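You operate a simulated robot arm through the tools that you are given. There is no shell and no other tool.

Carry out the task below with a simulated robot arm. There is one attempt and no reset: what you move stays moved.

## Task
Zero the tray scale and hold the 200 g steel weight's reading.
Fine: switch it on first; the weight stays in the tray. Set down upright: what you pick out.

It is judged by the outcome, as a careful person would: the job done as asked, and still so three seconds after it is handed in. It fails if anything else is knocked over, pushed out of place, dropped, spilled or broken.

## Robot
A 6-joint arm with a fingered hand, fixed in place. Base frame: the origin is at the foot of the arm, x ahead of it, y to its left, z up. Units: cm, degrees, N and s.
With the tool pointing down near the work surface it reaches from about 10 to 80 cm from the base axis. Its first joint turns from -166.0 to 166.0 degrees. Payload 5 kg.
Tool frame: the origin (TCP) lies between the finger pads and is the grasp point; the fingertips stand 3.6 cm ahead of it; z points along the fingers, y is the line along which they close. Largest opening 12 cm; the body of the gripper starts 4.2 cm behind the TCP. The gripper is a hand of 4 fingers: y runs from the thumb to the fingers, the wrist lies at [-1.9, -12.3, -21.1] in the tool frame.
Orientation is told as [roll, pitch, yaw] about the base's x, y, z axes, in that order, counted from this pose: with the fingers straight down and the wrist toward the robot, the tool's x, y and z point along [0, 1, 0], [1, 0, 0] and [0, 0, -1] of the base frame.

## Interface
- The arm moves only by the tool send_rows. Its argument "rows" is a list of rows, each a list of 6 numbers: the turn, a rotation vector about the tool's x, y, z in degrees, then the shift along the tool's x, y, z in cm. In form: [[rx, ry, rz, dx, dy, dz], ...]. A call has 1 to 20 rows; each row shifts and turns the commanded pose from where the row before left it, along the tool's axes as they then stand. Each row takes 0.2 s and may step no farther than 5 cm and 8.6 degrees from the row before; otherwise, the whole call is refused. A pose out of reach is approached as far as the arm can. The call stops where the force on the tool passes 40 N (or 10 N more than at its start, if that is more) or the arm is blocked; 0.2 s more then pass. In this call time passes only in rows, and 0.2 s behind the last. It gives the time, the measured TCP pose, the force on the tool (base axes), the opening and the grip force at its end, in the units of the frame above (readings bear some noise), with the torque about the TCP (base axes, N m) and any sound that the robot's microphone picked up, and new pictures: "pictures" is both (left out), scene, wrist or none.
- Cameras (640 x 400 px; columns grow to the right, rows downward): "scene" is fixed at [21.86, -49.87, 152.2]; the picture's right is [0.66, -0.75, 0.00], its down [-0.62, -0.55, -0.56] and it looks along [0.42, 0.37, -0.83] (base axes); focal length 250 px, centre (320, 200). "wrist" rides on the gripper at [7.3, -10.1, -14.2] in the tool frame; the picture's right is [-0.79, 0.29, -0.54], its down [-0.56, -0.70, 0.44] and it looks along [-0.25, 0.65, 0.71] (tool axes); focal length 280 px, centre (320, 200).
- raise_lower(by): slides the trunk up (or, below 0, down) by that many cm; the arm rides with it, the base frame stays. It gives what a move gives, with no picture.
- finger_targets(index, middle, ring, thumb_bend, thumb_turn): sets how far each is bent, from 0 (flat) to 100 (curled in); at 30 the hand is open as for a grip, at 70 the pads meet at the TCP. One left out holds its place. A second passes; each finger stops where it meets its share of the squeeze, and holds until it gets a number again. It is the only way to open and close the hand. It gives what a move gives, with no picture; readings hold the bend of each and the force on the fingers (four entries, about 0 where the hand has none), thumb and palm. thumb_turn goes from beside the hand (0) to across from the fingers (100), as for a grip.
- probe_pixels(camera, pixels): for up to 12 pixels [column, row] of the newest picture of that camera ("zoom" is the newest enlarged one), the place [x, y, z] in the base frame of the surface seen there, good to about 0.2 cm. No time passes.
- zoom(camera, box): a new picture of the part [left, top, right, bottom] of that camera's present view, enlarged. No time passes.
- hand_in(): hands the job in; it is judged then, once.

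Open the gripper and draw the arm clear of the work before you hand the job in, unless the task says otherwise.

The tools are called after "Call:" as a command line: name --pt "numbers of a row" for each row, then --argument value for the rest, lists and objects as JSON in quotes. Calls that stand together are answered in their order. send_rows: Moves the arm, as the interface text tells. Its arguments: {"type":"object","properties":{"rows":{"type":"array"},"pictures":{"type":"string","enum":["both","scene","wrist","none"]}},"required":["rows"]} The other tools are called the same way: raise_lower (by) slides the trunk up or down; finger_targets (index, middle, ring, thumb_bend, thumb_turn) moves the fingers one by one; probe_pixels (camera, pixels) gives the place of the surface under pixels of a picture; zoom (camera, box) takes an enlarged picture of a part of a camera's view; hand_in () hands the job in.

At the start:

```text
time_s: 0.0
tool_pos: [55.47, 6.98, 114.25]
tool_rot: [0.1, -0.1, 0.0]
wrist_force: [0.4, 0.1, 0.8]
torque: [0.0, -0.02, -0.02]
opening: 11.96
gripper_force: 0.0
shape: jaw
bend: [30.0, 30.0, 30.0, 30.0, 98.0]
finger forces: [0.1, 0.0, 0.0, 0.0, 0.0, 0.0]
trunk travel left (down, up): [-72.8, 11.2]
```

scene: 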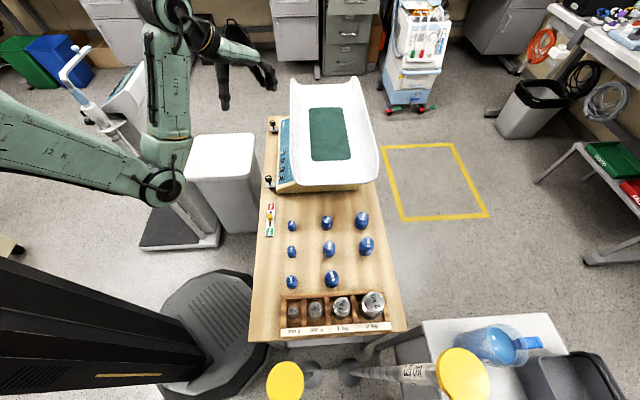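
wrist: 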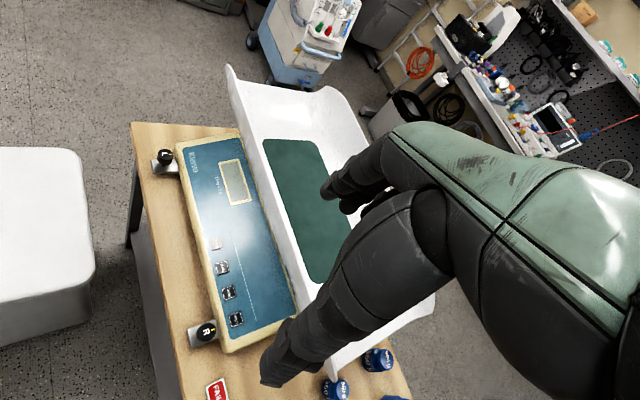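

The scene picture shows a tray scale at about (325,130), a panel on its left side, levers at (270,125) and (270,182), weights in a rack at (335,305) and blue items. I'll zoom in to read labels before doing anything.

Call:
zoom --camera "scene" --box '[240, 270, 420, 382]'

Call:
zoom --camera "wrist" --box '[140, 120, 340, 360]'

Call:
zoom --camera "scene" --box '[240, 180, 420, 292]'

Call:
zoom --camera "scene" --box '[250, 70, 410, 200]'

```text
3.56 times, centred on (330, 326) of scene
```

zoom: 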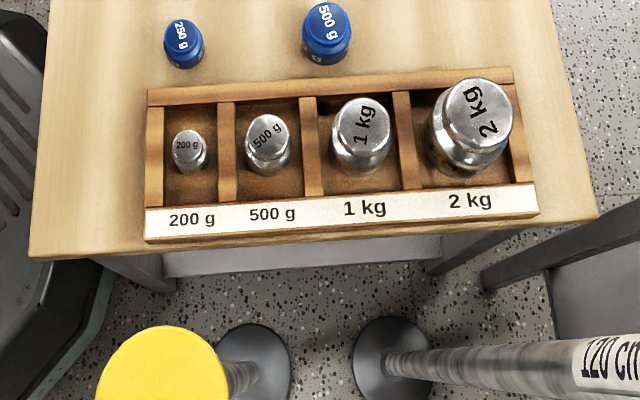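

```text
1.67 times, centred on (240, 240) of wrist
```

zoom: 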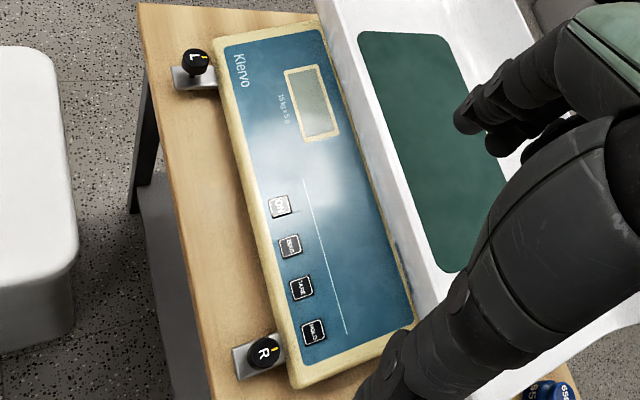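

```text
3.56 times, centred on (330, 236) of scene
```

zoom: 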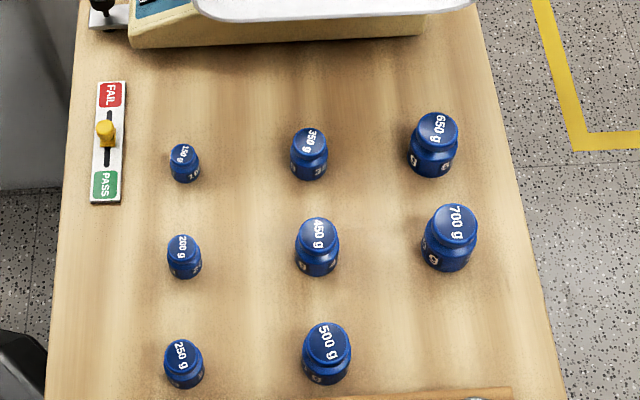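

```text
3.08 times, centred on (330, 135) of scene
```

zoom: 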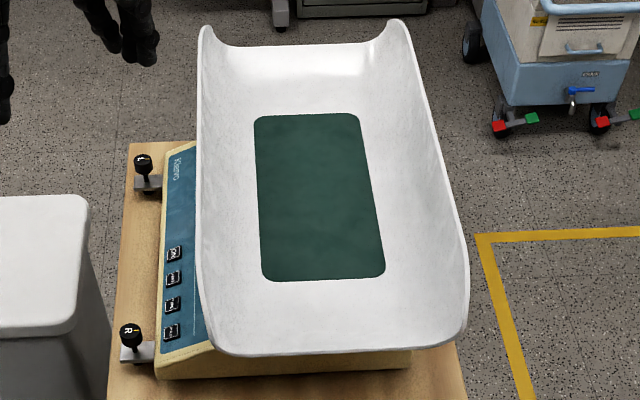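

I can read the panel keys (ON, ZERO, TARE, HOLD) and the steel 200 g weight in the left-most rack slot. I'll enlarge the keys and display and measure positions of the weight, keys, tray and table.

Call:
zoom --camera "wrist" --box '[200, 230, 264, 330]'

Call:
zoom --camera "wrist" --box '[180, 130, 276, 220]'

Call:
probe_pixels --camera "wrist" --pixels '[[215, 244], [222, 267], [228, 292], [236, 318], [235, 182], [288, 168], [310, 250], [205, 332], [164, 156], [254, 300], [225, 345], [182, 170]]'

Call:
probe_pixels --camera "scene" --pixels '[[292, 308], [293, 316], [316, 307], [302, 310], [284, 310], [290, 301], [291, 330], [330, 130], [320, 112], [345, 150], [260, 300], [380, 330]]'

```text
4.00 times, centred on (232, 280) of wrist
```

zoom: 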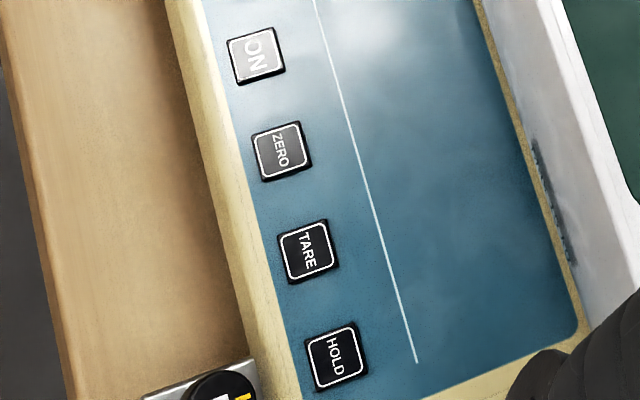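

```text
4.44 times, centred on (228, 175) of wrist
```

zoom: 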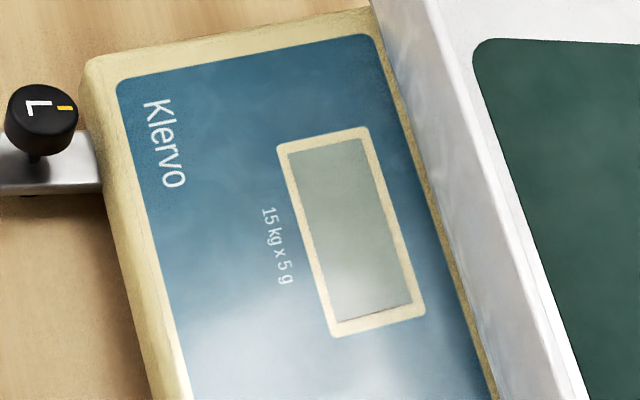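

```text
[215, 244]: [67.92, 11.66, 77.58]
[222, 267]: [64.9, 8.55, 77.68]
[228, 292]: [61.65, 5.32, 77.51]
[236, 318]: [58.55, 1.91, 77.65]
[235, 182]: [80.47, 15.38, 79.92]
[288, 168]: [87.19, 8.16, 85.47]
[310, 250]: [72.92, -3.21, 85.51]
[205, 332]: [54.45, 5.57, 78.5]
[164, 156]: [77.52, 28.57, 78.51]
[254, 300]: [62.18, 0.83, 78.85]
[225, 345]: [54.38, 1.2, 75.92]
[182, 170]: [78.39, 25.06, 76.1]
```

```text
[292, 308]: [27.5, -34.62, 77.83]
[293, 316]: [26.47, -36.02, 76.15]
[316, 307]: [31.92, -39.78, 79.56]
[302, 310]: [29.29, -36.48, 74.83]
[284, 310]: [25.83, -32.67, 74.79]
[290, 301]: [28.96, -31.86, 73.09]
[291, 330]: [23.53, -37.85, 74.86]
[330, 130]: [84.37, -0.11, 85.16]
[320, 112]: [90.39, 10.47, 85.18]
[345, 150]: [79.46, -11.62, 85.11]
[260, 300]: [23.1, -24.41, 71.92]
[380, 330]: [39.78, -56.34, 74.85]
```

The keys run ON → ZERO → TARE → HOLD at z≈77.6, pad at z≈85.2, steel 200 g top near (27.5,-34.6,77.8). I'll measure tray rim, pad corners, neighbours of the weight, and the finger locations.

Call:
zoom --camera "scene" --box '[272, 285, 336, 335]'

Call:
zoom --camera "scene" --box '[190, 0, 310, 120]'

Call:
probe_pixels --camera "scene" --pixels '[[311, 110], [313, 159], [350, 158], [342, 109], [293, 85], [292, 130], [291, 178], [330, 185], [376, 165], [300, 150], [305, 170], [363, 130]]'

Call:
probe_pixels --camera "scene" --pixels '[[225, 100], [268, 85], [275, 75], [291, 279], [332, 277], [222, 150], [190, 150], [255, 150], [268, 203], [340, 304], [297, 325], [288, 299]]'

Call:
probe_pixels --camera "wrist" --pixels '[[330, 195], [345, 208], [270, 370], [290, 340], [400, 230], [360, 310], [380, 170], [265, 380], [460, 260], [332, 180], [280, 383], [420, 150]]'

```text
8.00 times, centred on (304, 310) of scene
```

zoom: 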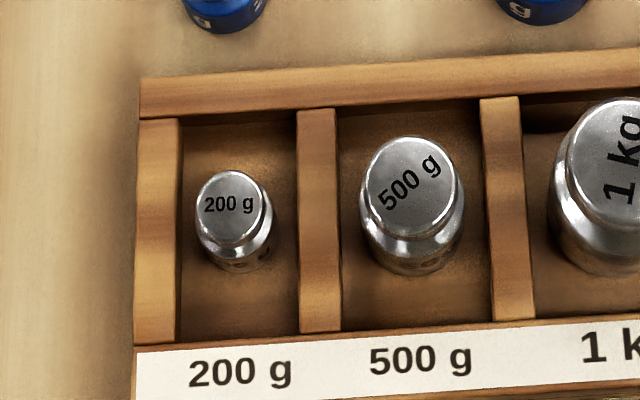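

```text
3.33 times, centred on (250, 60) of scene
```

zoom: 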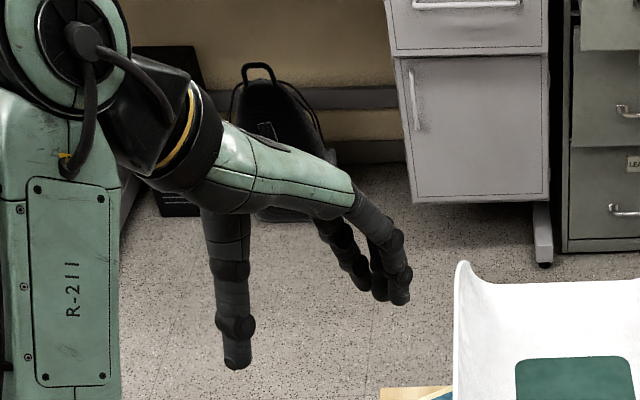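

```text
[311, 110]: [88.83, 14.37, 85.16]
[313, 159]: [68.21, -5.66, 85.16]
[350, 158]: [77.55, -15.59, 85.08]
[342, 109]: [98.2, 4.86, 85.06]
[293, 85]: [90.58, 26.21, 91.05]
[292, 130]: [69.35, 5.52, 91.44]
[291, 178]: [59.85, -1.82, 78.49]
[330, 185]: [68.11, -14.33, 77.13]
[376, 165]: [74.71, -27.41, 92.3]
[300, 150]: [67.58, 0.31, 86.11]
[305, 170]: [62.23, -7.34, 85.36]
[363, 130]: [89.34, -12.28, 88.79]
```

```text
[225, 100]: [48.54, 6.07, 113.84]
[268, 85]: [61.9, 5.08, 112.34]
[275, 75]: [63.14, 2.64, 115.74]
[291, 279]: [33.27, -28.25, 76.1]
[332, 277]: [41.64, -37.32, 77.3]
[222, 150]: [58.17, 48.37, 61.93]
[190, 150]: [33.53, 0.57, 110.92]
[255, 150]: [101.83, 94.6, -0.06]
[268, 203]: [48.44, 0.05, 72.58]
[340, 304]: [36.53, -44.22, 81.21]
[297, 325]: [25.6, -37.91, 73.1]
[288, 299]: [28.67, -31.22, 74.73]
```

```text
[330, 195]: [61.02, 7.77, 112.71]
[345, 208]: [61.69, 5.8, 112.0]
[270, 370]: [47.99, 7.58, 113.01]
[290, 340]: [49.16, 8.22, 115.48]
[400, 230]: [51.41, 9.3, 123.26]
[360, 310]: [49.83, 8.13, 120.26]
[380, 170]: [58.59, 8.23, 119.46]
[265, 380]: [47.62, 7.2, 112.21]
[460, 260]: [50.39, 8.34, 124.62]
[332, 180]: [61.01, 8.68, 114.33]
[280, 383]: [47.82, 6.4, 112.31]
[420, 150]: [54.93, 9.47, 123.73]
```

The three fingers hang at x≈61–63 and the thumb at x≈48, z≈112. Keys are 5 cm beside the tray rim (z 91.4), so I want a pointing hand: curl the middle and ring fingers and the thumb, leaving the index pointing down, and look at it.

Call:
finger_targets --index 30 --middle 100 --ring 100 --thumb_bend 0 --thumb_turn 0

Call:
zoom --camera "scene" --box '[190, 0, 310, 120]'

Call:
zoom --camera "wrist" --box '[0, 0, 640, 400]'

```text
time_s: 1.0
tool_pos: [55.51, 6.94, 114.24]
tool_rot: [0.1, 0.1, 0.0]
wrist_force: [0.1, -0.7, 0.9]
torque: [-0.03, -0.02, 0.01]
opening: 19.08
gripper_force: 0.1
shape: fingers
bend: [30.0, 100.0, 100.0, 0.0, 0.0]
finger forces: [0.1, 0.0, 0.1, 0.0, 0.1, 0.0]
trunk travel left (down, up): [-72.8, 11.2]
```

```text
3.33 times, centred on (250, 60) of scene
```

zoom: 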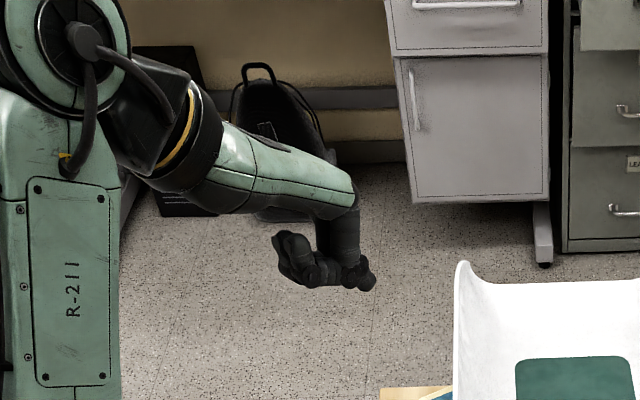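

```text
1.00 times, centred on (320, 200) of wrist (not enlarged: the box is as wide or as high as the picture)
```

zoom: 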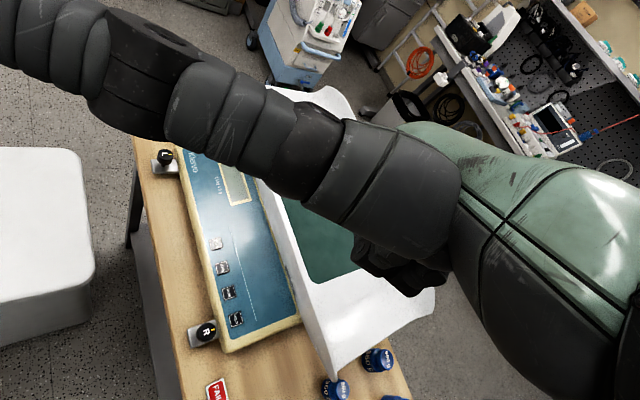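

The thumb now sticks out along tool +x. I'll enlarge the fingers to see whether the index stands clear below the curled ones.

Call:
zoom --camera "scene" --box '[235, 55, 275, 95]'

Call:
probe_pixels --camera "scene" --pixels '[[259, 80], [272, 84], [268, 84], [273, 82], [264, 78], [277, 73], [281, 63], [287, 84]]'

Call:
probe_pixels --camera "wrist" --pixels '[[400, 280], [420, 285], [370, 262], [50, 40], [5, 40], [200, 100], [320, 150], [400, 180]]'

```text
10.00 times, centred on (255, 75) of scene
```

zoom: 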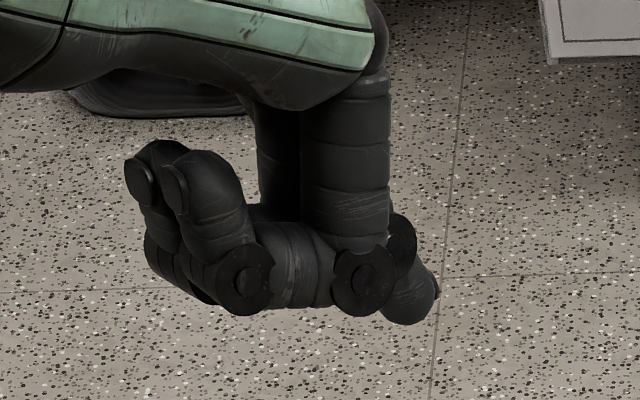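

```text
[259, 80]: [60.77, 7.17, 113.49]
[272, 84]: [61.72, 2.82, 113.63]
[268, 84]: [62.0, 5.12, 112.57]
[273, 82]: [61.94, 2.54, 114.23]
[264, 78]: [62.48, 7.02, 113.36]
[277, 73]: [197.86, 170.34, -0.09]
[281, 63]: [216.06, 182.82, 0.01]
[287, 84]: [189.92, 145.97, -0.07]
```

```text
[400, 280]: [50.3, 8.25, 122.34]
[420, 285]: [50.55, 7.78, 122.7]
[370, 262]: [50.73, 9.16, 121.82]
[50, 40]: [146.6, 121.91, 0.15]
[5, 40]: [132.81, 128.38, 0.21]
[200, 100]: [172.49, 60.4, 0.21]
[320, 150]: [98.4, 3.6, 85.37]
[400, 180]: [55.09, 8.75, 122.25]
```

The index tip at zoom (410,305) pokes out only slightly beyond the curled knuckle at (360,290). I'll measure these heights on the zoom picture.

Call:
probe_pixels --camera "zoom" --pixels '[[415, 300], [405, 318], [432, 290], [360, 295], [350, 250], [345, 180], [250, 295], [290, 290], [210, 190], [150, 180], [345, 110], [400, 240]]'

```text
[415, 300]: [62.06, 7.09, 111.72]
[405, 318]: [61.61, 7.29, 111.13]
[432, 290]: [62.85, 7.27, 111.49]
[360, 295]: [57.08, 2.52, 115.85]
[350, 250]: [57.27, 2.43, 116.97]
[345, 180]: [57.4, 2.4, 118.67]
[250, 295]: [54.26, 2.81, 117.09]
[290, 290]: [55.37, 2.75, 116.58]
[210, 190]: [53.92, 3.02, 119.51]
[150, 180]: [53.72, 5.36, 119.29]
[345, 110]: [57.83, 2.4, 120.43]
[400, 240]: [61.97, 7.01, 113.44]
```

The index tip (z≈110.6) is 4.5 cm lower than the curled fingers (z≈115.2), so a pointing hand works. The thumb blocks the wrist view when turned beside the hand, so I'll turn it back across, then turn the hand 45.6° so that the palm sits on the table-edge side of the panel, and move over the ON key, staying high.

Call:
finger_targets --thumb_bend 5 --thumb_turn 98

Call:
send_rows --pt "0 0 7.6 0 0 0" --pt "0 0 7.6 0 0 0" --pt "0 0 7.6 0 0 0" --pt "0 0 7.6 0 0 0" --pt "0 0 7.6 0 0 0" --pt "0 0 7.6 0 0 0" --pt "0 0 0 3.64 -0.39 0" --pt "0 0 0 3.64 -0.39 0" --pt "0 0 0 3.64 -0.39 0" --pt "0 0 0 0 0 3" --pt "0 0 0 0 0 3" --pt "0 0 0 0 0 3" --pt "0 0 0 0 0 3" --pictures "both"

```text
time_s: 2.0
tool_pos: [55.53, 6.92, 114.21]
tool_rot: [0.0, 0.0, 0.0]
wrist_force: [-0.2, 0.0, -0.3]
torque: [0.06, 0.02, -0.02]
opening: 14.66
gripper_force: 0.1
shape: fingers
bend: [30.0, 100.0, 100.0, 5.0, 93.0]
finger forces: [0.1, 0.1, 0.1, 0.1, 0.0, 0.0]
trunk travel left (down, up): [-72.8, 11.2]
```

```text
time_s: 4.8
tool_pos: [64.7, 14.71, 97.81]
tool_rot: [0.1, 0.0, -45.6]
wrist_force: [-0.1, -0.3, 0.3]
torque: [-0.01, 0.03, -0.01]
opening: 14.63
gripper_force: 0.0
shape: fingers
bend: [30.0, 100.0, 100.0, 5.0, 94.0]
finger forces: [0.0, 0.0, 0.1, 0.0, 0.0, 0.1]
out of reach, approached as far as the arm can: row 2, 3, 4, 5, 6
trunk travel left (down, up): [-72.8, 11.2]
```

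scene: 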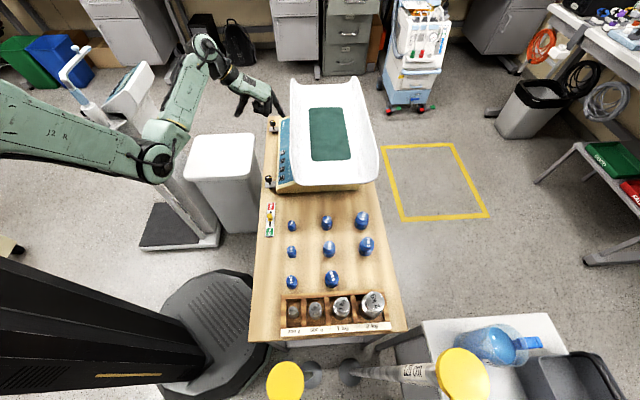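
wrist: 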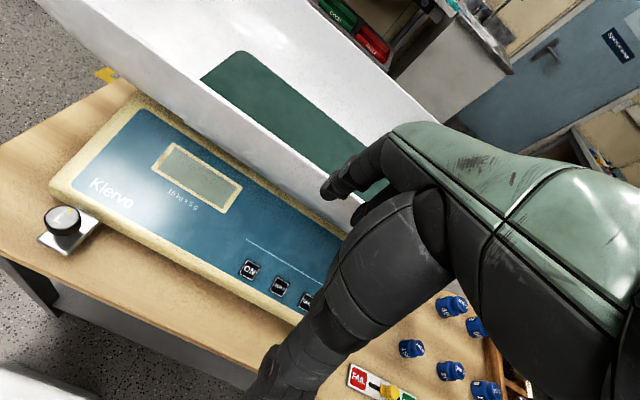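

The hand is turned to -45.6° at z≈97.8, with the index tip at wrist pixel (328,190) and the ON key at (249,269). I'll measure the fingertip and keys precisely.

Call:
probe_pixels --camera "wrist" --pixels '[[249, 269], [280, 286], [307, 300], [326, 192], [330, 183], [340, 192], [350, 178], [270, 355], [258, 385], [270, 140], [60, 220], [200, 185]]'

Call:
zoom --camera "scene" --box '[225, 60, 305, 110]'

```text
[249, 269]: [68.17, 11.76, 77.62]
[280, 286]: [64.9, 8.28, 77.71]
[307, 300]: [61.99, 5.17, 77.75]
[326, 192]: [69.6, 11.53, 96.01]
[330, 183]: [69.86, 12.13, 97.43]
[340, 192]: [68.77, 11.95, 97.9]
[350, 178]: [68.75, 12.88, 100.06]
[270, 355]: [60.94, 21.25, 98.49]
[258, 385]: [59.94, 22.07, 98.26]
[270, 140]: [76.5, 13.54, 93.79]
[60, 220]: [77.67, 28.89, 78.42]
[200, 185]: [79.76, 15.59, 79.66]
```

```text
8.00 times, centred on (265, 85) of scene
```

zoom: 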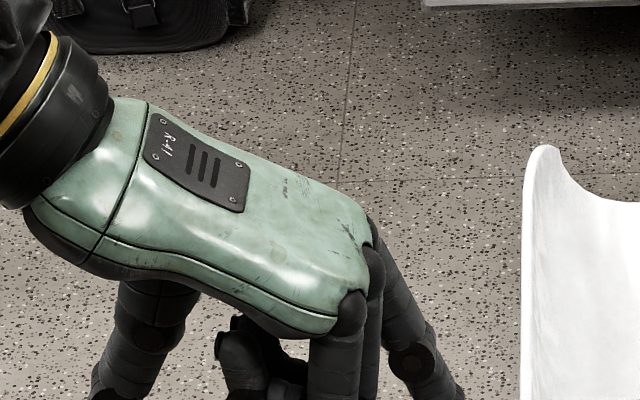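

The fingertip is about (69.9,10.9,94.3) and the ON key (68.05,11.7,77.6). I'll shift by tool (-0.8,-1.9) and come down to about 4–5 cm above the key to check alignment.

Call:
send_rows --pt "0 0 0 -0.76 -1.94 0" --pt "0 0 0 0 0 3" --pt "0 0 0 0 0 3" --pt "0 0 0 0 0 3" --pt "0 0 0 0 0 3" --pictures "both"

Call:
zoom --camera "wrist" --box '[220, 120, 420, 245]'

```text
time_s: 6.0
tool_pos: [62.81, 15.69, 85.75]
tool_rot: [0.1, 0.0, -45.7]
wrist_force: [-0.4, -0.4, 0.7]
torque: [-0.03, 0.01, -0.02]
opening: 14.62
gripper_force: 0.1
shape: fingers
bend: [30.0, 100.0, 100.0, 5.0, 94.0]
finger forces: [0.1, 0.1, 0.0, 0.1, 0.1, 0.0]
trunk travel left (down, up): [-72.8, 11.2]
```

scene: 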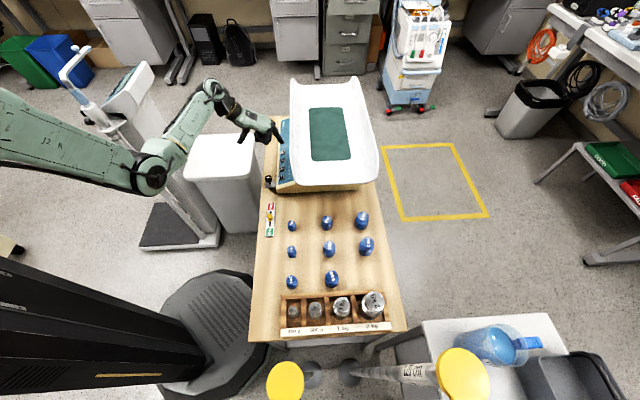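
wrist: 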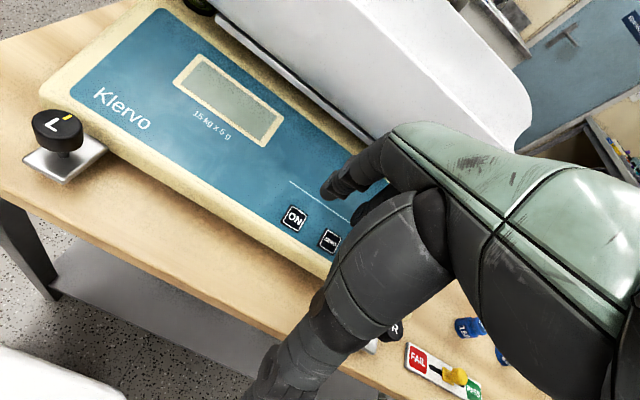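

```text
3.20 times, centred on (320, 182) of wrist
```

zoom: 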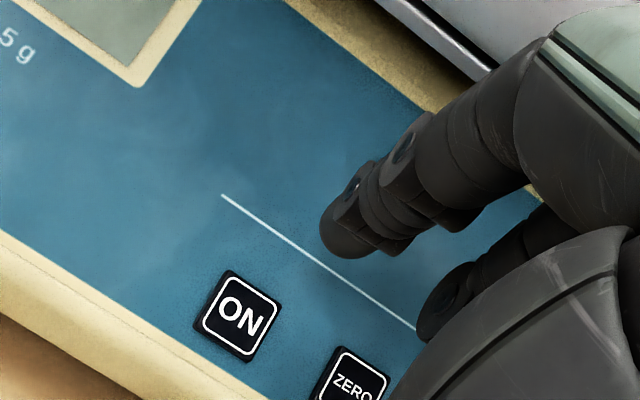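

The tip is around wrist pixel (328,196) and ON at (293,218). Let me probe both to get the residual offset before the last 5 cm.

Call:
probe_pixels --camera "wrist" --pixels '[[294, 218], [287, 216], [300, 220], [329, 242], [324, 190], [328, 196], [323, 195], [335, 197], [345, 197], [325, 186]]'

Call:
zoom --camera "scene" --box '[250, 110, 314, 150]'

```text
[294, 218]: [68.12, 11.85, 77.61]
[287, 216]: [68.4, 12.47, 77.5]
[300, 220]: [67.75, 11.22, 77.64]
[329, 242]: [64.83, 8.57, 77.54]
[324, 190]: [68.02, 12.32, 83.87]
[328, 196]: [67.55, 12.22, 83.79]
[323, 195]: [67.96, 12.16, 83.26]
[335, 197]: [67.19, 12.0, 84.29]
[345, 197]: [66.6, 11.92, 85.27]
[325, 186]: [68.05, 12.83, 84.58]
```

```text
10.00 times, centred on (282, 130) of scene
```

zoom: 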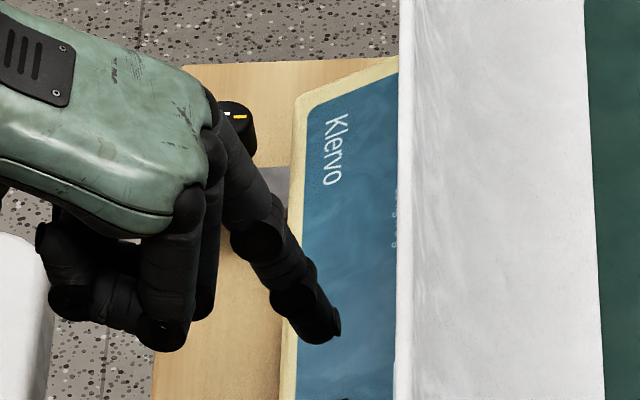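

The fingertip centre works out near (68.2,11.5) and the ON key is at (68.1,11.8), so it's aligned. I'll descend 3.6 cm, then press in small steps.

Call:
send_rows --pt "0 0 0 0.1 -0.15 1.2" --pt "0 0 0 0 0 1.2" --pt "0 0 0 0 0 1.2" --pictures "wrist"

Call:
zoom --camera "wrist" --box '[220, 120, 420, 245]'

Call:
zoom --camera "scene" --box '[260, 130, 324, 170]'

```text
time_s: 6.8
tool_pos: [62.81, 15.78, 82.23]
tool_rot: [0.0, 0.1, -45.6]
wrist_force: [0.1, -0.2, 0.9]
torque: [0.01, -0.03, 0.0]
opening: 14.65
gripper_force: 0.0
shape: fingers
bend: [30.0, 100.0, 100.0, 5.0, 94.0]
finger forces: [0.0, 0.0, 0.0, 0.0, 0.0, 0.0]
trunk travel left (down, up): [-72.8, 11.2]
```

wrist: 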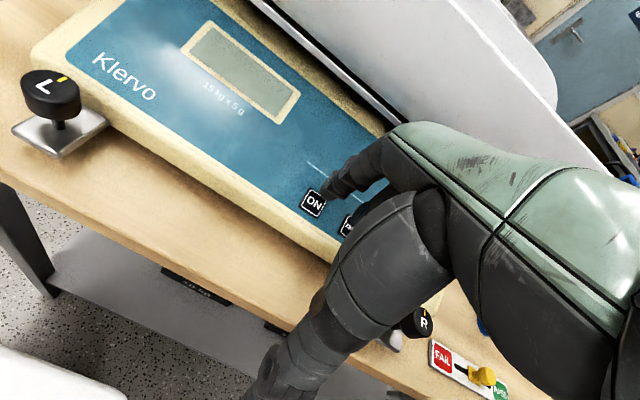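

```text
3.20 times, centred on (320, 182) of wrist
```

zoom: 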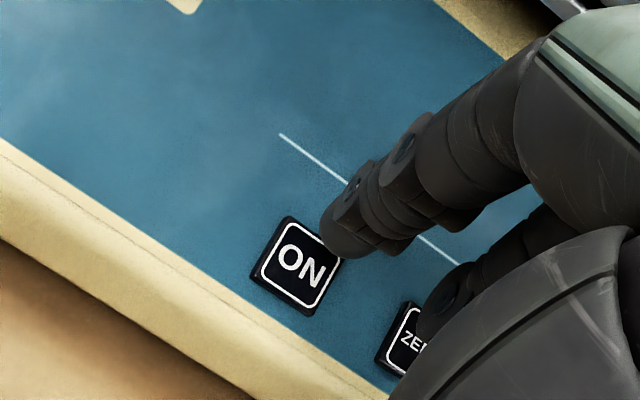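

```text
10.00 times, centred on (292, 150) of scene
```

zoom: 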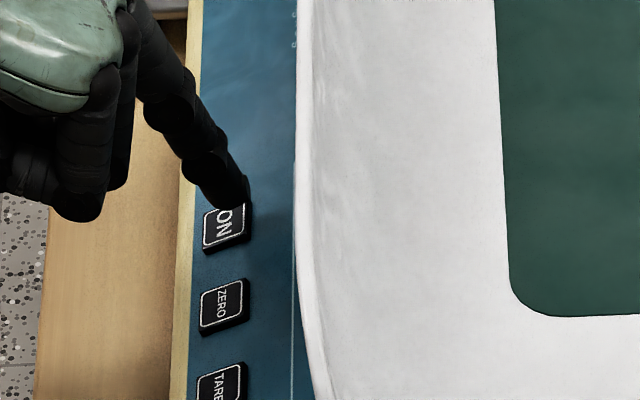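

The tip is about 1 cm above the ON key, roughly 0.5 cm toward the tray side of its centre (scene zoom tip (235,200) vs key (225,227)). I'll nudge it back and lower in small steps.

Call:
send_rows --pt "0 0 0 -0.3 -0.4 0.3" --pt "0 0 0 0 0 0.3" --pictures "wrist"

Call:
zoom --camera "scene" --box '[260, 130, 324, 170]'

```text
time_s: 7.4
tool_pos: [62.46, 15.77, 81.41]
tool_rot: [-0.1, 0.0, -45.7]
wrist_force: [-0.4, 0.4, 0.3]
torque: [-0.01, 0.04, -0.02]
opening: 14.64
gripper_force: 0.0
shape: fingers
bend: [30.0, 100.0, 100.0, 5.0, 94.0]
finger forces: [0.1, 0.1, 0.0, 0.0, 0.0, 0.0]
trunk travel left (down, up): [-72.8, 11.2]
```

wrist: 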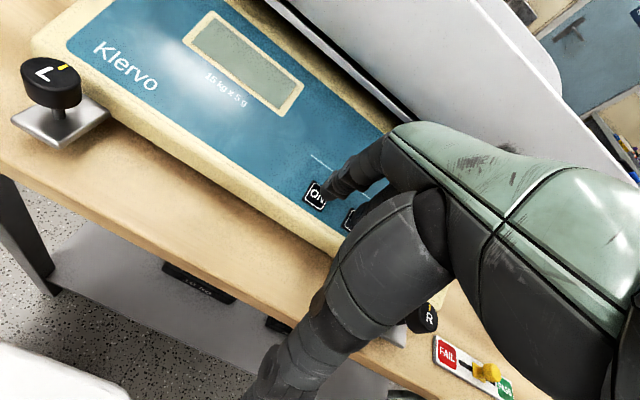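

```text
10.00 times, centred on (292, 150) of scene
```

zoom: 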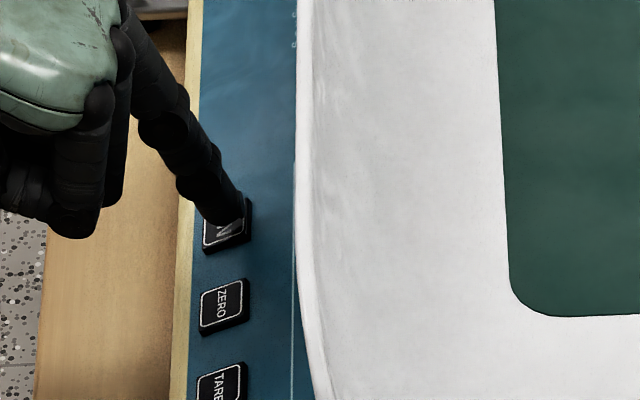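

The tip is over the ON key now (scene zoom tip (230,220) on the key at (226,227)), no contact yet. I'll lower in 0.15 cm steps.

Call:
send_rows --pt "0 0 0 0 0 0.15" --pt "0 0 0 0 0 0.15" --pictures "wrist"

```text
time_s: 8.0
tool_pos: [62.54, 15.79, 81.12]
tool_rot: [0.0, 0.1, -45.5]
wrist_force: [0.4, -0.4, 0.2]
torque: [-0.03, -0.01, 0.0]
opening: 14.62
gripper_force: 0.1
shape: fingers
bend: [30.0, 100.0, 100.0, 5.0, 94.0]
finger forces: [0.0, 0.0, 0.1, 0.1, 0.1, 0.1]
trunk travel left (down, up): [-72.8, 11.2]
```

wrist: 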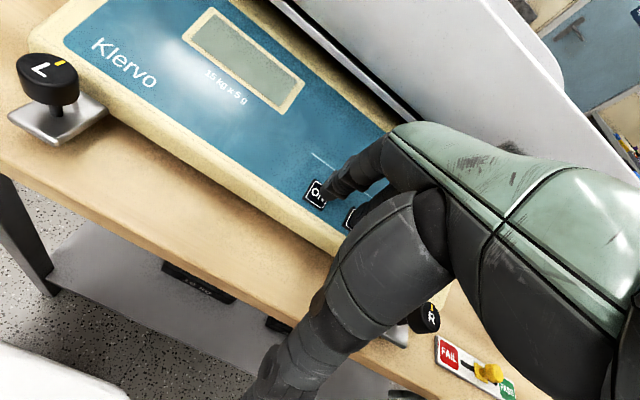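

No contact force yet. I'll continue lowering in 0.15 cm steps.

Call:
send_rows --pt "0 0 0 0 0 0.15" --pt "0 0 0 0 0 0.15" --pictures "wrist"

```text
time_s: 8.6
tool_pos: [62.59, 15.83, 80.88]
tool_rot: [0.0, -0.1, -45.6]
wrist_force: [-0.6, -0.3, 1.9]
torque: [-0.09, -0.07, -0.02]
opening: 14.66
gripper_force: 0.8
shape: fingers
bend: [30.0, 100.0, 100.0, 5.0, 94.0]
finger forces: [2.1, 0.0, 0.0, 0.1, 0.1, 0.0]
trunk travel left (down, up): [-72.8, 11.2]
heard: click
```

wrist: 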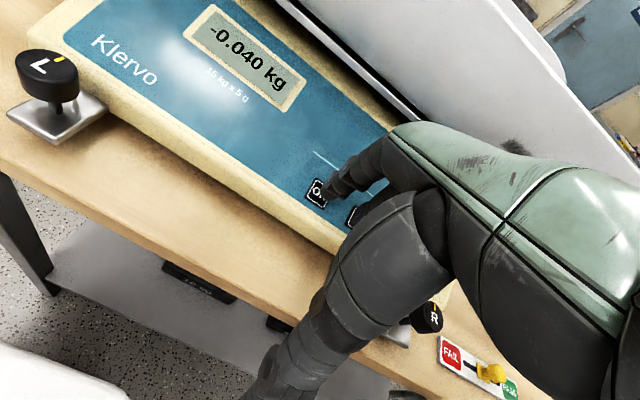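

A click was heard and the display reads -0.040 kg: the scale is on. I lift 2 cm, move 4.6 cm along the key row to ZERO and come back down to just above it.

Call:
send_rows --pt "0 0 0 0 0 -1" --pt "0 0 0 0 0 -1" --pt "0 0 0 -2.3 0.05 0" --pt "0 0 0 -2.3 0.05 0" --pt "0 0 0 0 0 0.8" --pictures "wrist"

Call:
zoom --camera "scene" --box '[260, 135, 324, 175]'

Call:
zoom --camera "wrist" --box '[180, 0, 400, 250]'

```text
time_s: 9.8
tool_pos: [59.35, 12.31, 81.95]
tool_rot: [0.1, -0.1, -45.6]
wrist_force: [0.3, 0.6, 0.4]
torque: [0.01, 0.02, 0.02]
opening: 14.64
gripper_force: 0.0
shape: fingers
bend: [30.0, 100.0, 100.0, 5.0, 94.0]
finger forces: [0.0, 0.0, 0.0, 0.0, 0.0, 0.0]
trunk travel left (down, up): [-72.8, 11.2]
```

wrist: 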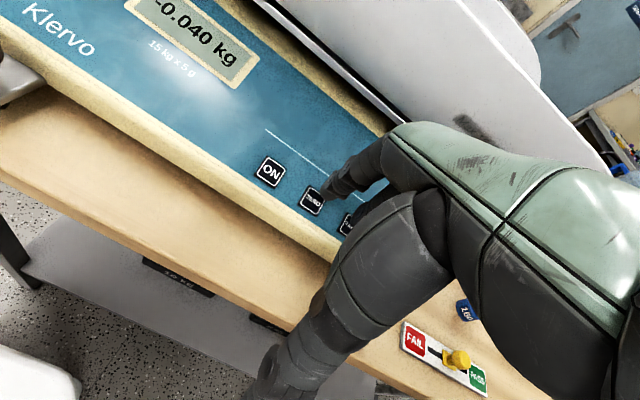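

```text
10.00 times, centred on (292, 155) of scene
```

zoom: 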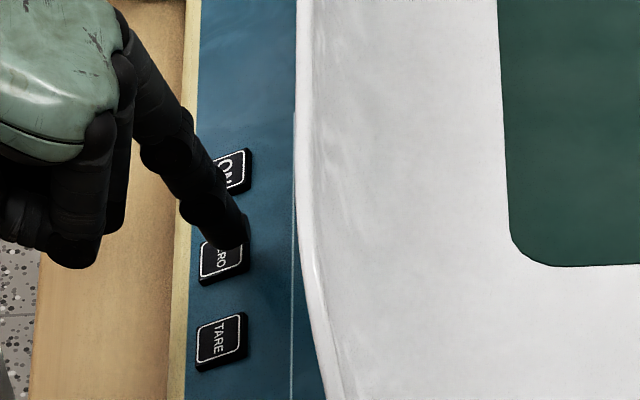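

```text
1.60 times, centred on (290, 125) of wrist
```

zoom: 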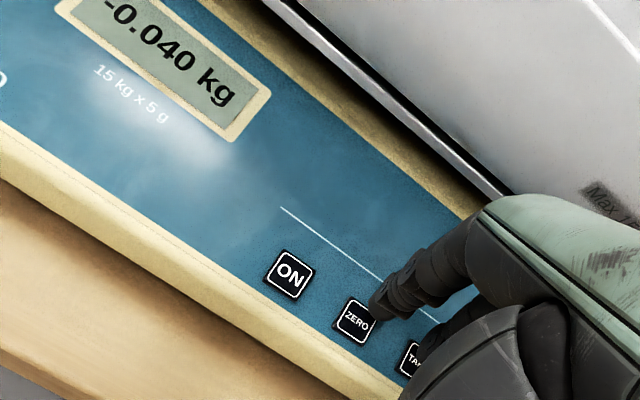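

The tip is above ZERO (scene zoom tip (235,245), key (224,262)). I nudge slightly back and press down in small steps.

Call:
send_rows --pt "0 0 0 -0.1 -0.25 0.4" --pt "0 0 0 0 0 0.4" --pt "0 0 0 0 0 0.15" --pictures "wrist"

```text
time_s: 10.6
tool_pos: [59.11, 12.49, 80.93]
tool_rot: [0.0, 0.0, -45.6]
wrist_force: [1.2, 1.1, -0.3]
torque: [0.03, -0.01, 0.01]
opening: 14.64
gripper_force: 0.1
shape: fingers
bend: [30.0, 100.0, 100.0, 5.0, 94.0]
finger forces: [0.0, 0.0, 0.1, 0.0, 0.0, 0.0]
trunk travel left (down, up): [-72.8, 11.2]
```

wrist: 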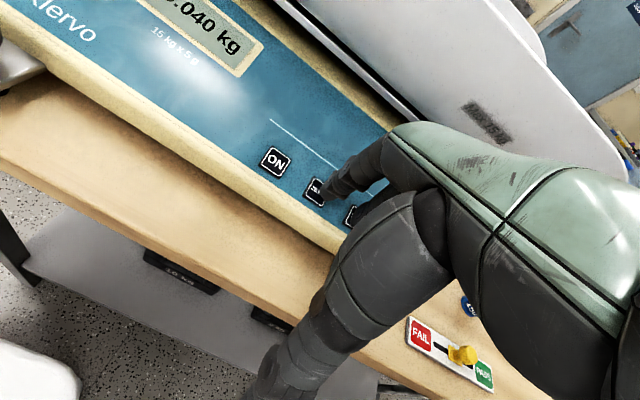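

No press yet; one more 0.15 cm step, then another.

Call:
send_rows --pt "0 0 0 0 0 0.12" --pictures "wrist"

```text
time_s: 11.0
tool_pos: [59.18, 12.55, 80.9]
tool_rot: [0.0, 0.0, -45.6]
wrist_force: [-0.2, 1.5, 1.0]
torque: [0.01, -0.03, 0.03]
opening: 14.65
gripper_force: 0.4
shape: fingers
bend: [30.0, 100.0, 100.0, 5.0, 94.0]
finger forces: [1.1, 0.1, 0.0, 0.1, 0.1, 0.0]
trunk travel left (down, up): [-72.8, 11.2]
heard: click
```

wrist: 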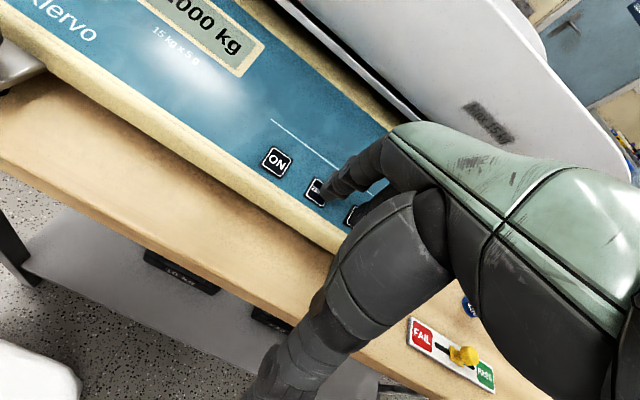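

Click heard and the visible digits changed to ".000 kg". I lift straight up and check the full display.

Call:
send_rows --pt "0 0 0 0 0 -2" --pt "0 0 0 0 0 -3" --pt "0 0 0 0 0 -3" --pt "0 0 0 0 0 -4" --pt "0 0 0 0 0 -4" --pictures "both"

Call:
zoom --camera "wrist" --box '[40, 60, 340, 320]'

Call:
zoom --camera "scene" --box '[190, 60, 318, 140]'

```text
time_s: 12.2
tool_pos: [58.94, 12.75, 97.1]
tool_rot: [0.0, 0.0, -45.6]
wrist_force: [0.1, 0.3, 0.1]
torque: [0.01, -0.01, 0.0]
opening: 14.63
gripper_force: 0.1
shape: fingers
bend: [30.0, 100.0, 100.0, 5.0, 94.0]
finger forces: [0.0, 0.0, 0.0, 0.1, 0.0, 0.1]
trunk travel left (down, up): [-72.8, 11.2]
```

scene: 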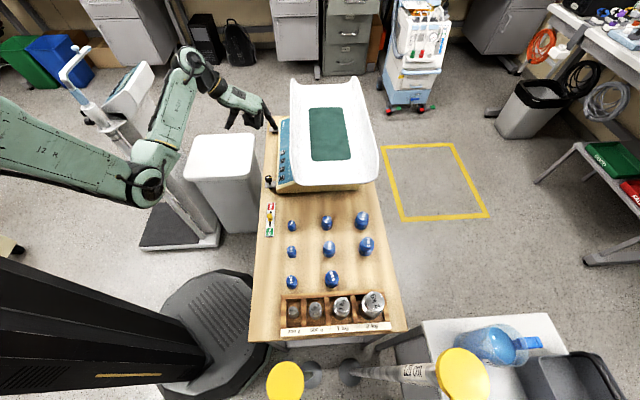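
wrist: 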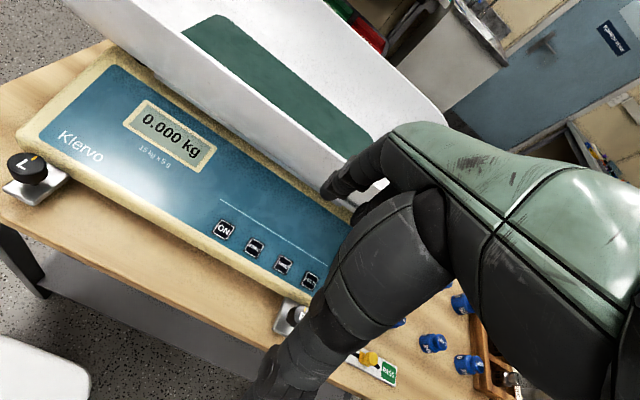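

```text
1.54 times, centred on (190, 190) of wrist
```

zoom: 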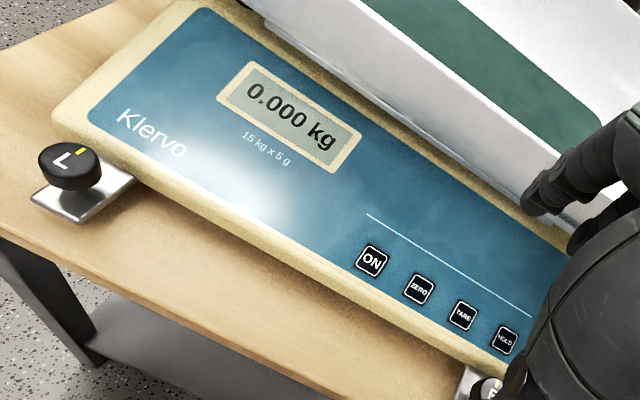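

```text
5.00 times, centred on (254, 100) of scene
```

zoom: 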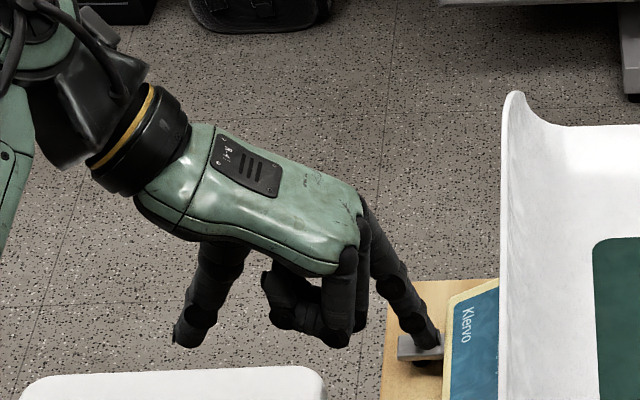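

The display reads 0.000 kg. Next I need the steel 200 g; I'll measure it, its neighbours and the poles near the rack before travelling there.

Call:
zoom --camera "scene" --box '[272, 290, 336, 330]'

Call:
probe_pixels --camera "zoom" --pixels '[[210, 205], [180, 205], [245, 205], [210, 170], [210, 245], [225, 280], [400, 190], [330, 200], [130, 220], [210, 330], [200, 85], [215, 130]]'

Call:
probe_pixels --camera "scene" --pixels '[[285, 380], [463, 373], [345, 375], [400, 372], [150, 195], [125, 170], [291, 225], [327, 222], [291, 252], [329, 249], [292, 283], [332, 280]]'

```text
10.00 times, centred on (304, 310) of scene
```

zoom: 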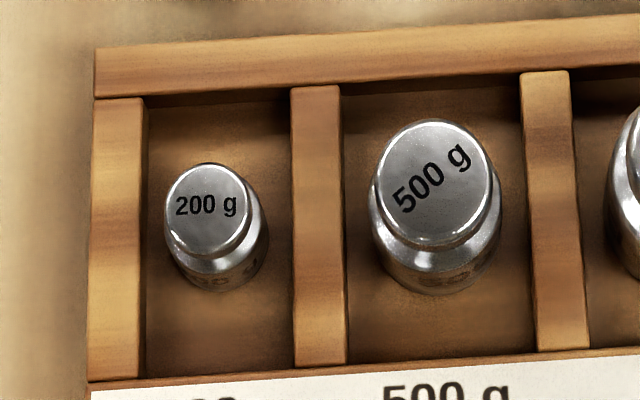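

```text
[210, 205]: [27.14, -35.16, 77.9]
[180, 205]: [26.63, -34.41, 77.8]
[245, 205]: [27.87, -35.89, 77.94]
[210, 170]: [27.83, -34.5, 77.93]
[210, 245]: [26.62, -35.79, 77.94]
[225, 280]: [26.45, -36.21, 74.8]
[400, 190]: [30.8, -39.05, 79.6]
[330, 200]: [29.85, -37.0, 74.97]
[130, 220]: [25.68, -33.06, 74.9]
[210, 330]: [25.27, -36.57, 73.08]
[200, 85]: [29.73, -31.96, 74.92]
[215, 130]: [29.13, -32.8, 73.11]
```

```text
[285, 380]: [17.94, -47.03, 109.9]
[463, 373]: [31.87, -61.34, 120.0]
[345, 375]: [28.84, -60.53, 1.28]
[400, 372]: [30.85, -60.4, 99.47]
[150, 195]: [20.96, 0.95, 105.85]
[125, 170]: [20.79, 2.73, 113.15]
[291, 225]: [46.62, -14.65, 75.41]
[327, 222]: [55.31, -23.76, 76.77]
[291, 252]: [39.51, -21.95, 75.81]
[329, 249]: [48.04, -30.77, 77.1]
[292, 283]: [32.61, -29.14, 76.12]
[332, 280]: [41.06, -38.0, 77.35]
```

The weight's top centre is (27.2,-35.15,77.9), rack walls top at 74.9, and there are tall posts at (17.9,-47) and (31.9,-61), so the hand must come from the robot/table side. I travel there high at z≈100 with the present yaw, then look.

Call:
send_rows --pt "0 0 0 -4.68 1.0 -0.25" --pt "0 0 0 -4.68 1.0 -0.25" --pt "0 0 0 -4.68 1.0 -0.25" --pt "0 0 0 -4.68 1.0 -0.25" --pt "0 0 0 -4.68 1.0 -0.25" --pt "0 0 0 -4.68 1.0 -0.25" --pt "0 0 0 -4.68 1.0 -0.25" --pt "0 0 0 -4.68 1.0 -0.25" --pt "0 0 0 -4.68 1.0 -0.25" --pictures "both"

```text
time_s: 14.2
tool_pos: [35.04, -23.09, 99.07]
tool_rot: [0.0, -0.1, -45.5]
wrist_force: [0.5, 0.1, 0.0]
torque: [0.03, 0.01, 0.02]
opening: 14.62
gripper_force: 0.1
shape: fingers
bend: [30.0, 100.0, 100.0, 5.0, 94.0]
finger forces: [0.0, 0.1, 0.0, 0.0, 0.1, 0.0]
trunk travel left (down, up): [-72.8, 11.2]
```

scene: 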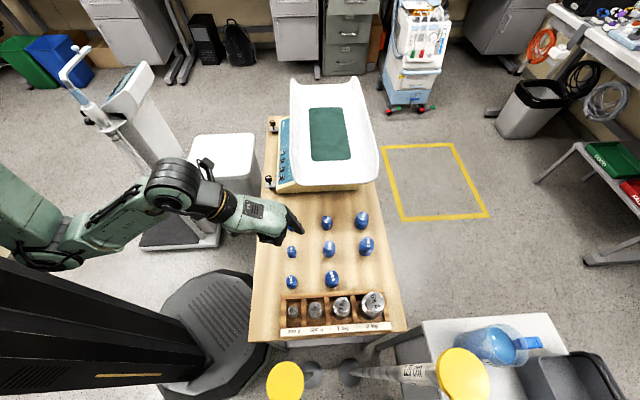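
wrist: 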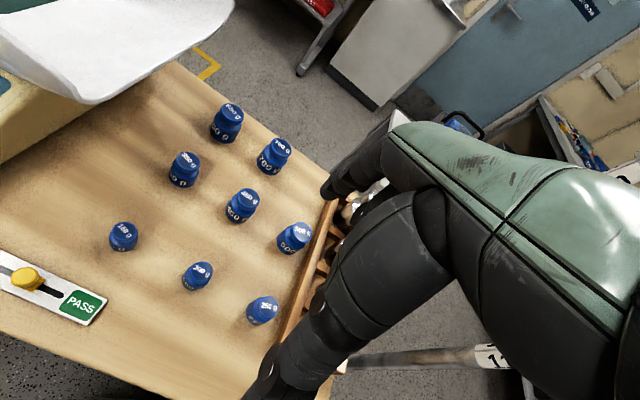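

The hand is over the table at (35,-23,99). I rotate the hand a further -45° here, so the wrist sits away from the posts, and shape the index, middle and thumb for a pinch while the ring stays curled.

Call:
send_rows --pt "0 0 7.5 0 0 0" --pt "0 0 7.5 0 0 0" --pt "0 0 7.5 0 0 0" --pt "0 0 7.5 0 0 0" --pt "0 0 7.5 0 0 0" --pt "0 0 7.5 0 0 0" --pictures "none"

Call:
finger_targets --index 40 --middle 40 --ring 100 --thumb_bend 40 --thumb_turn 98

Call:
send_rows --pt "0 0 0 0 0 0" --pictures "both"

```text
time_s: 15.6
tool_pos: [35.33, -23.32, 99.15]
tool_rot: [0.0, -0.1, -90.7]
wrist_force: [0.2, -0.3, -0.4]
torque: [0.0, 0.01, 0.02]
opening: 14.66
gripper_force: 0.1
shape: fingers
bend: [30.0, 100.0, 100.0, 5.0, 94.0]
finger forces: [0.0, 0.0, 0.1, 0.0, 0.0, 0.1]
trunk travel left (down, up): [-72.8, 11.2]
```

```text
time_s: 16.6
tool_pos: [35.21, -23.25, 99.03]
tool_rot: [0.0, 0.0, -90.5]
wrist_force: [-0.1, 0.6, 0.6]
torque: [0.04, 0.0, -0.05]
opening: 9.51
gripper_force: 0.0
shape: fingers
bend: [40.0, 40.0, 100.0, 40.0, 97.0]
finger forces: [0.0, 0.0, 0.0, 0.0, 0.1, 0.1]
trunk travel left (down, up): [-72.8, 11.2]
```

```text
time_s: 17.0
tool_pos: [35.27, -23.15, 99.09]
tool_rot: [-0.1, 0.0, -90.7]
wrist_force: [0.1, 0.4, 0.6]
torque: [0.01, -0.05, 0.03]
opening: 9.53
gripper_force: 0.1
shape: fingers
bend: [40.0, 40.0, 100.0, 40.0, 97.0]
finger forces: [0.1, 0.1, 0.0, 0.0, 0.1, 0.1]
trunk travel left (down, up): [-72.8, 11.2]
```

scene: 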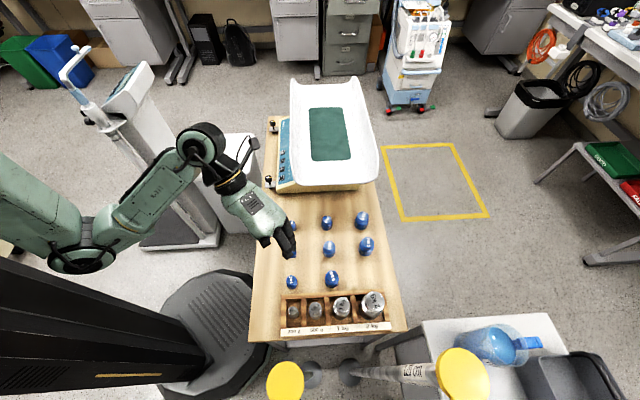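
wrist: 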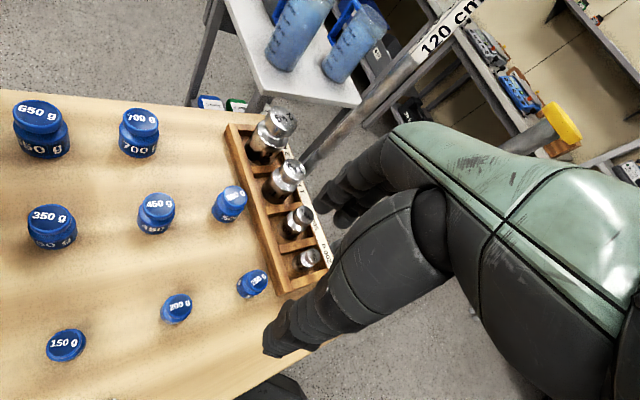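

The hand is at yaw -90.6° with a 9.5 cm opening. I'll enlarge and probe to locate fingertip positions relative to the TCP.

Call:
zoom --camera "wrist" --box '[240, 140, 400, 380]'

Call:
probe_pixels --camera "wrist" --pixels '[[322, 203], [326, 195], [337, 210], [342, 220], [345, 218], [270, 350], [268, 340], [285, 330], [300, 345], [350, 200]]'

Call:
zoom --camera "scene" --box '[230, 190, 326, 270]'

Call:
probe_pixels --camera "scene" --pixels '[[292, 256], [289, 250], [284, 248], [293, 247], [265, 243], [262, 240], [279, 245], [290, 235]]'

```text
1.67 times, centred on (320, 260) of wrist
```

zoom: 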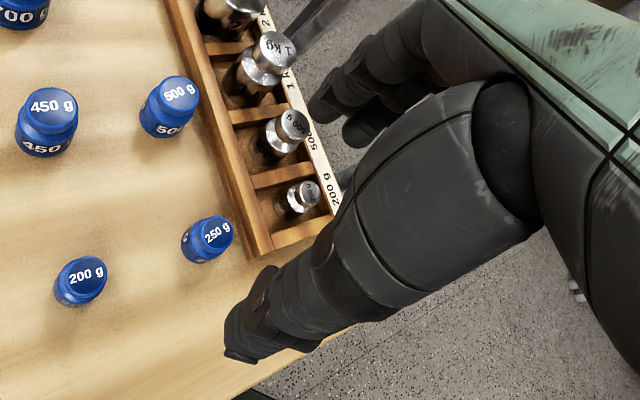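

```text
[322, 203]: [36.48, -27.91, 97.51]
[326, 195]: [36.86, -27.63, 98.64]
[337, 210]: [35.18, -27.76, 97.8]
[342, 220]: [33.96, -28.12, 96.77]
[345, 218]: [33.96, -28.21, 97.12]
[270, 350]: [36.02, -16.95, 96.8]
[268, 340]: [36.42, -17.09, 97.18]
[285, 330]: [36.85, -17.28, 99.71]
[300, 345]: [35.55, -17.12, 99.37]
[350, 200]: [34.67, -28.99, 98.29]
```

```text
5.00 times, centred on (278, 230) of scene
```

zoom: 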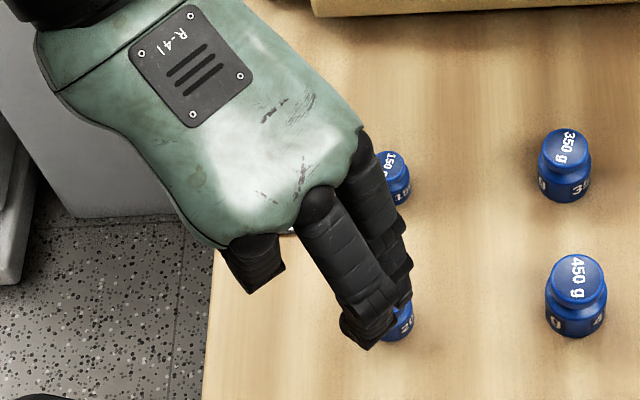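

```text
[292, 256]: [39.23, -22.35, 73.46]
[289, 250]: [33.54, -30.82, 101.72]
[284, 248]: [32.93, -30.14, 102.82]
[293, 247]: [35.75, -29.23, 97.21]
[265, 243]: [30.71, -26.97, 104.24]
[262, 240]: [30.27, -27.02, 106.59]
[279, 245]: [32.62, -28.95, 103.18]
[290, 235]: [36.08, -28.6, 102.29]
```

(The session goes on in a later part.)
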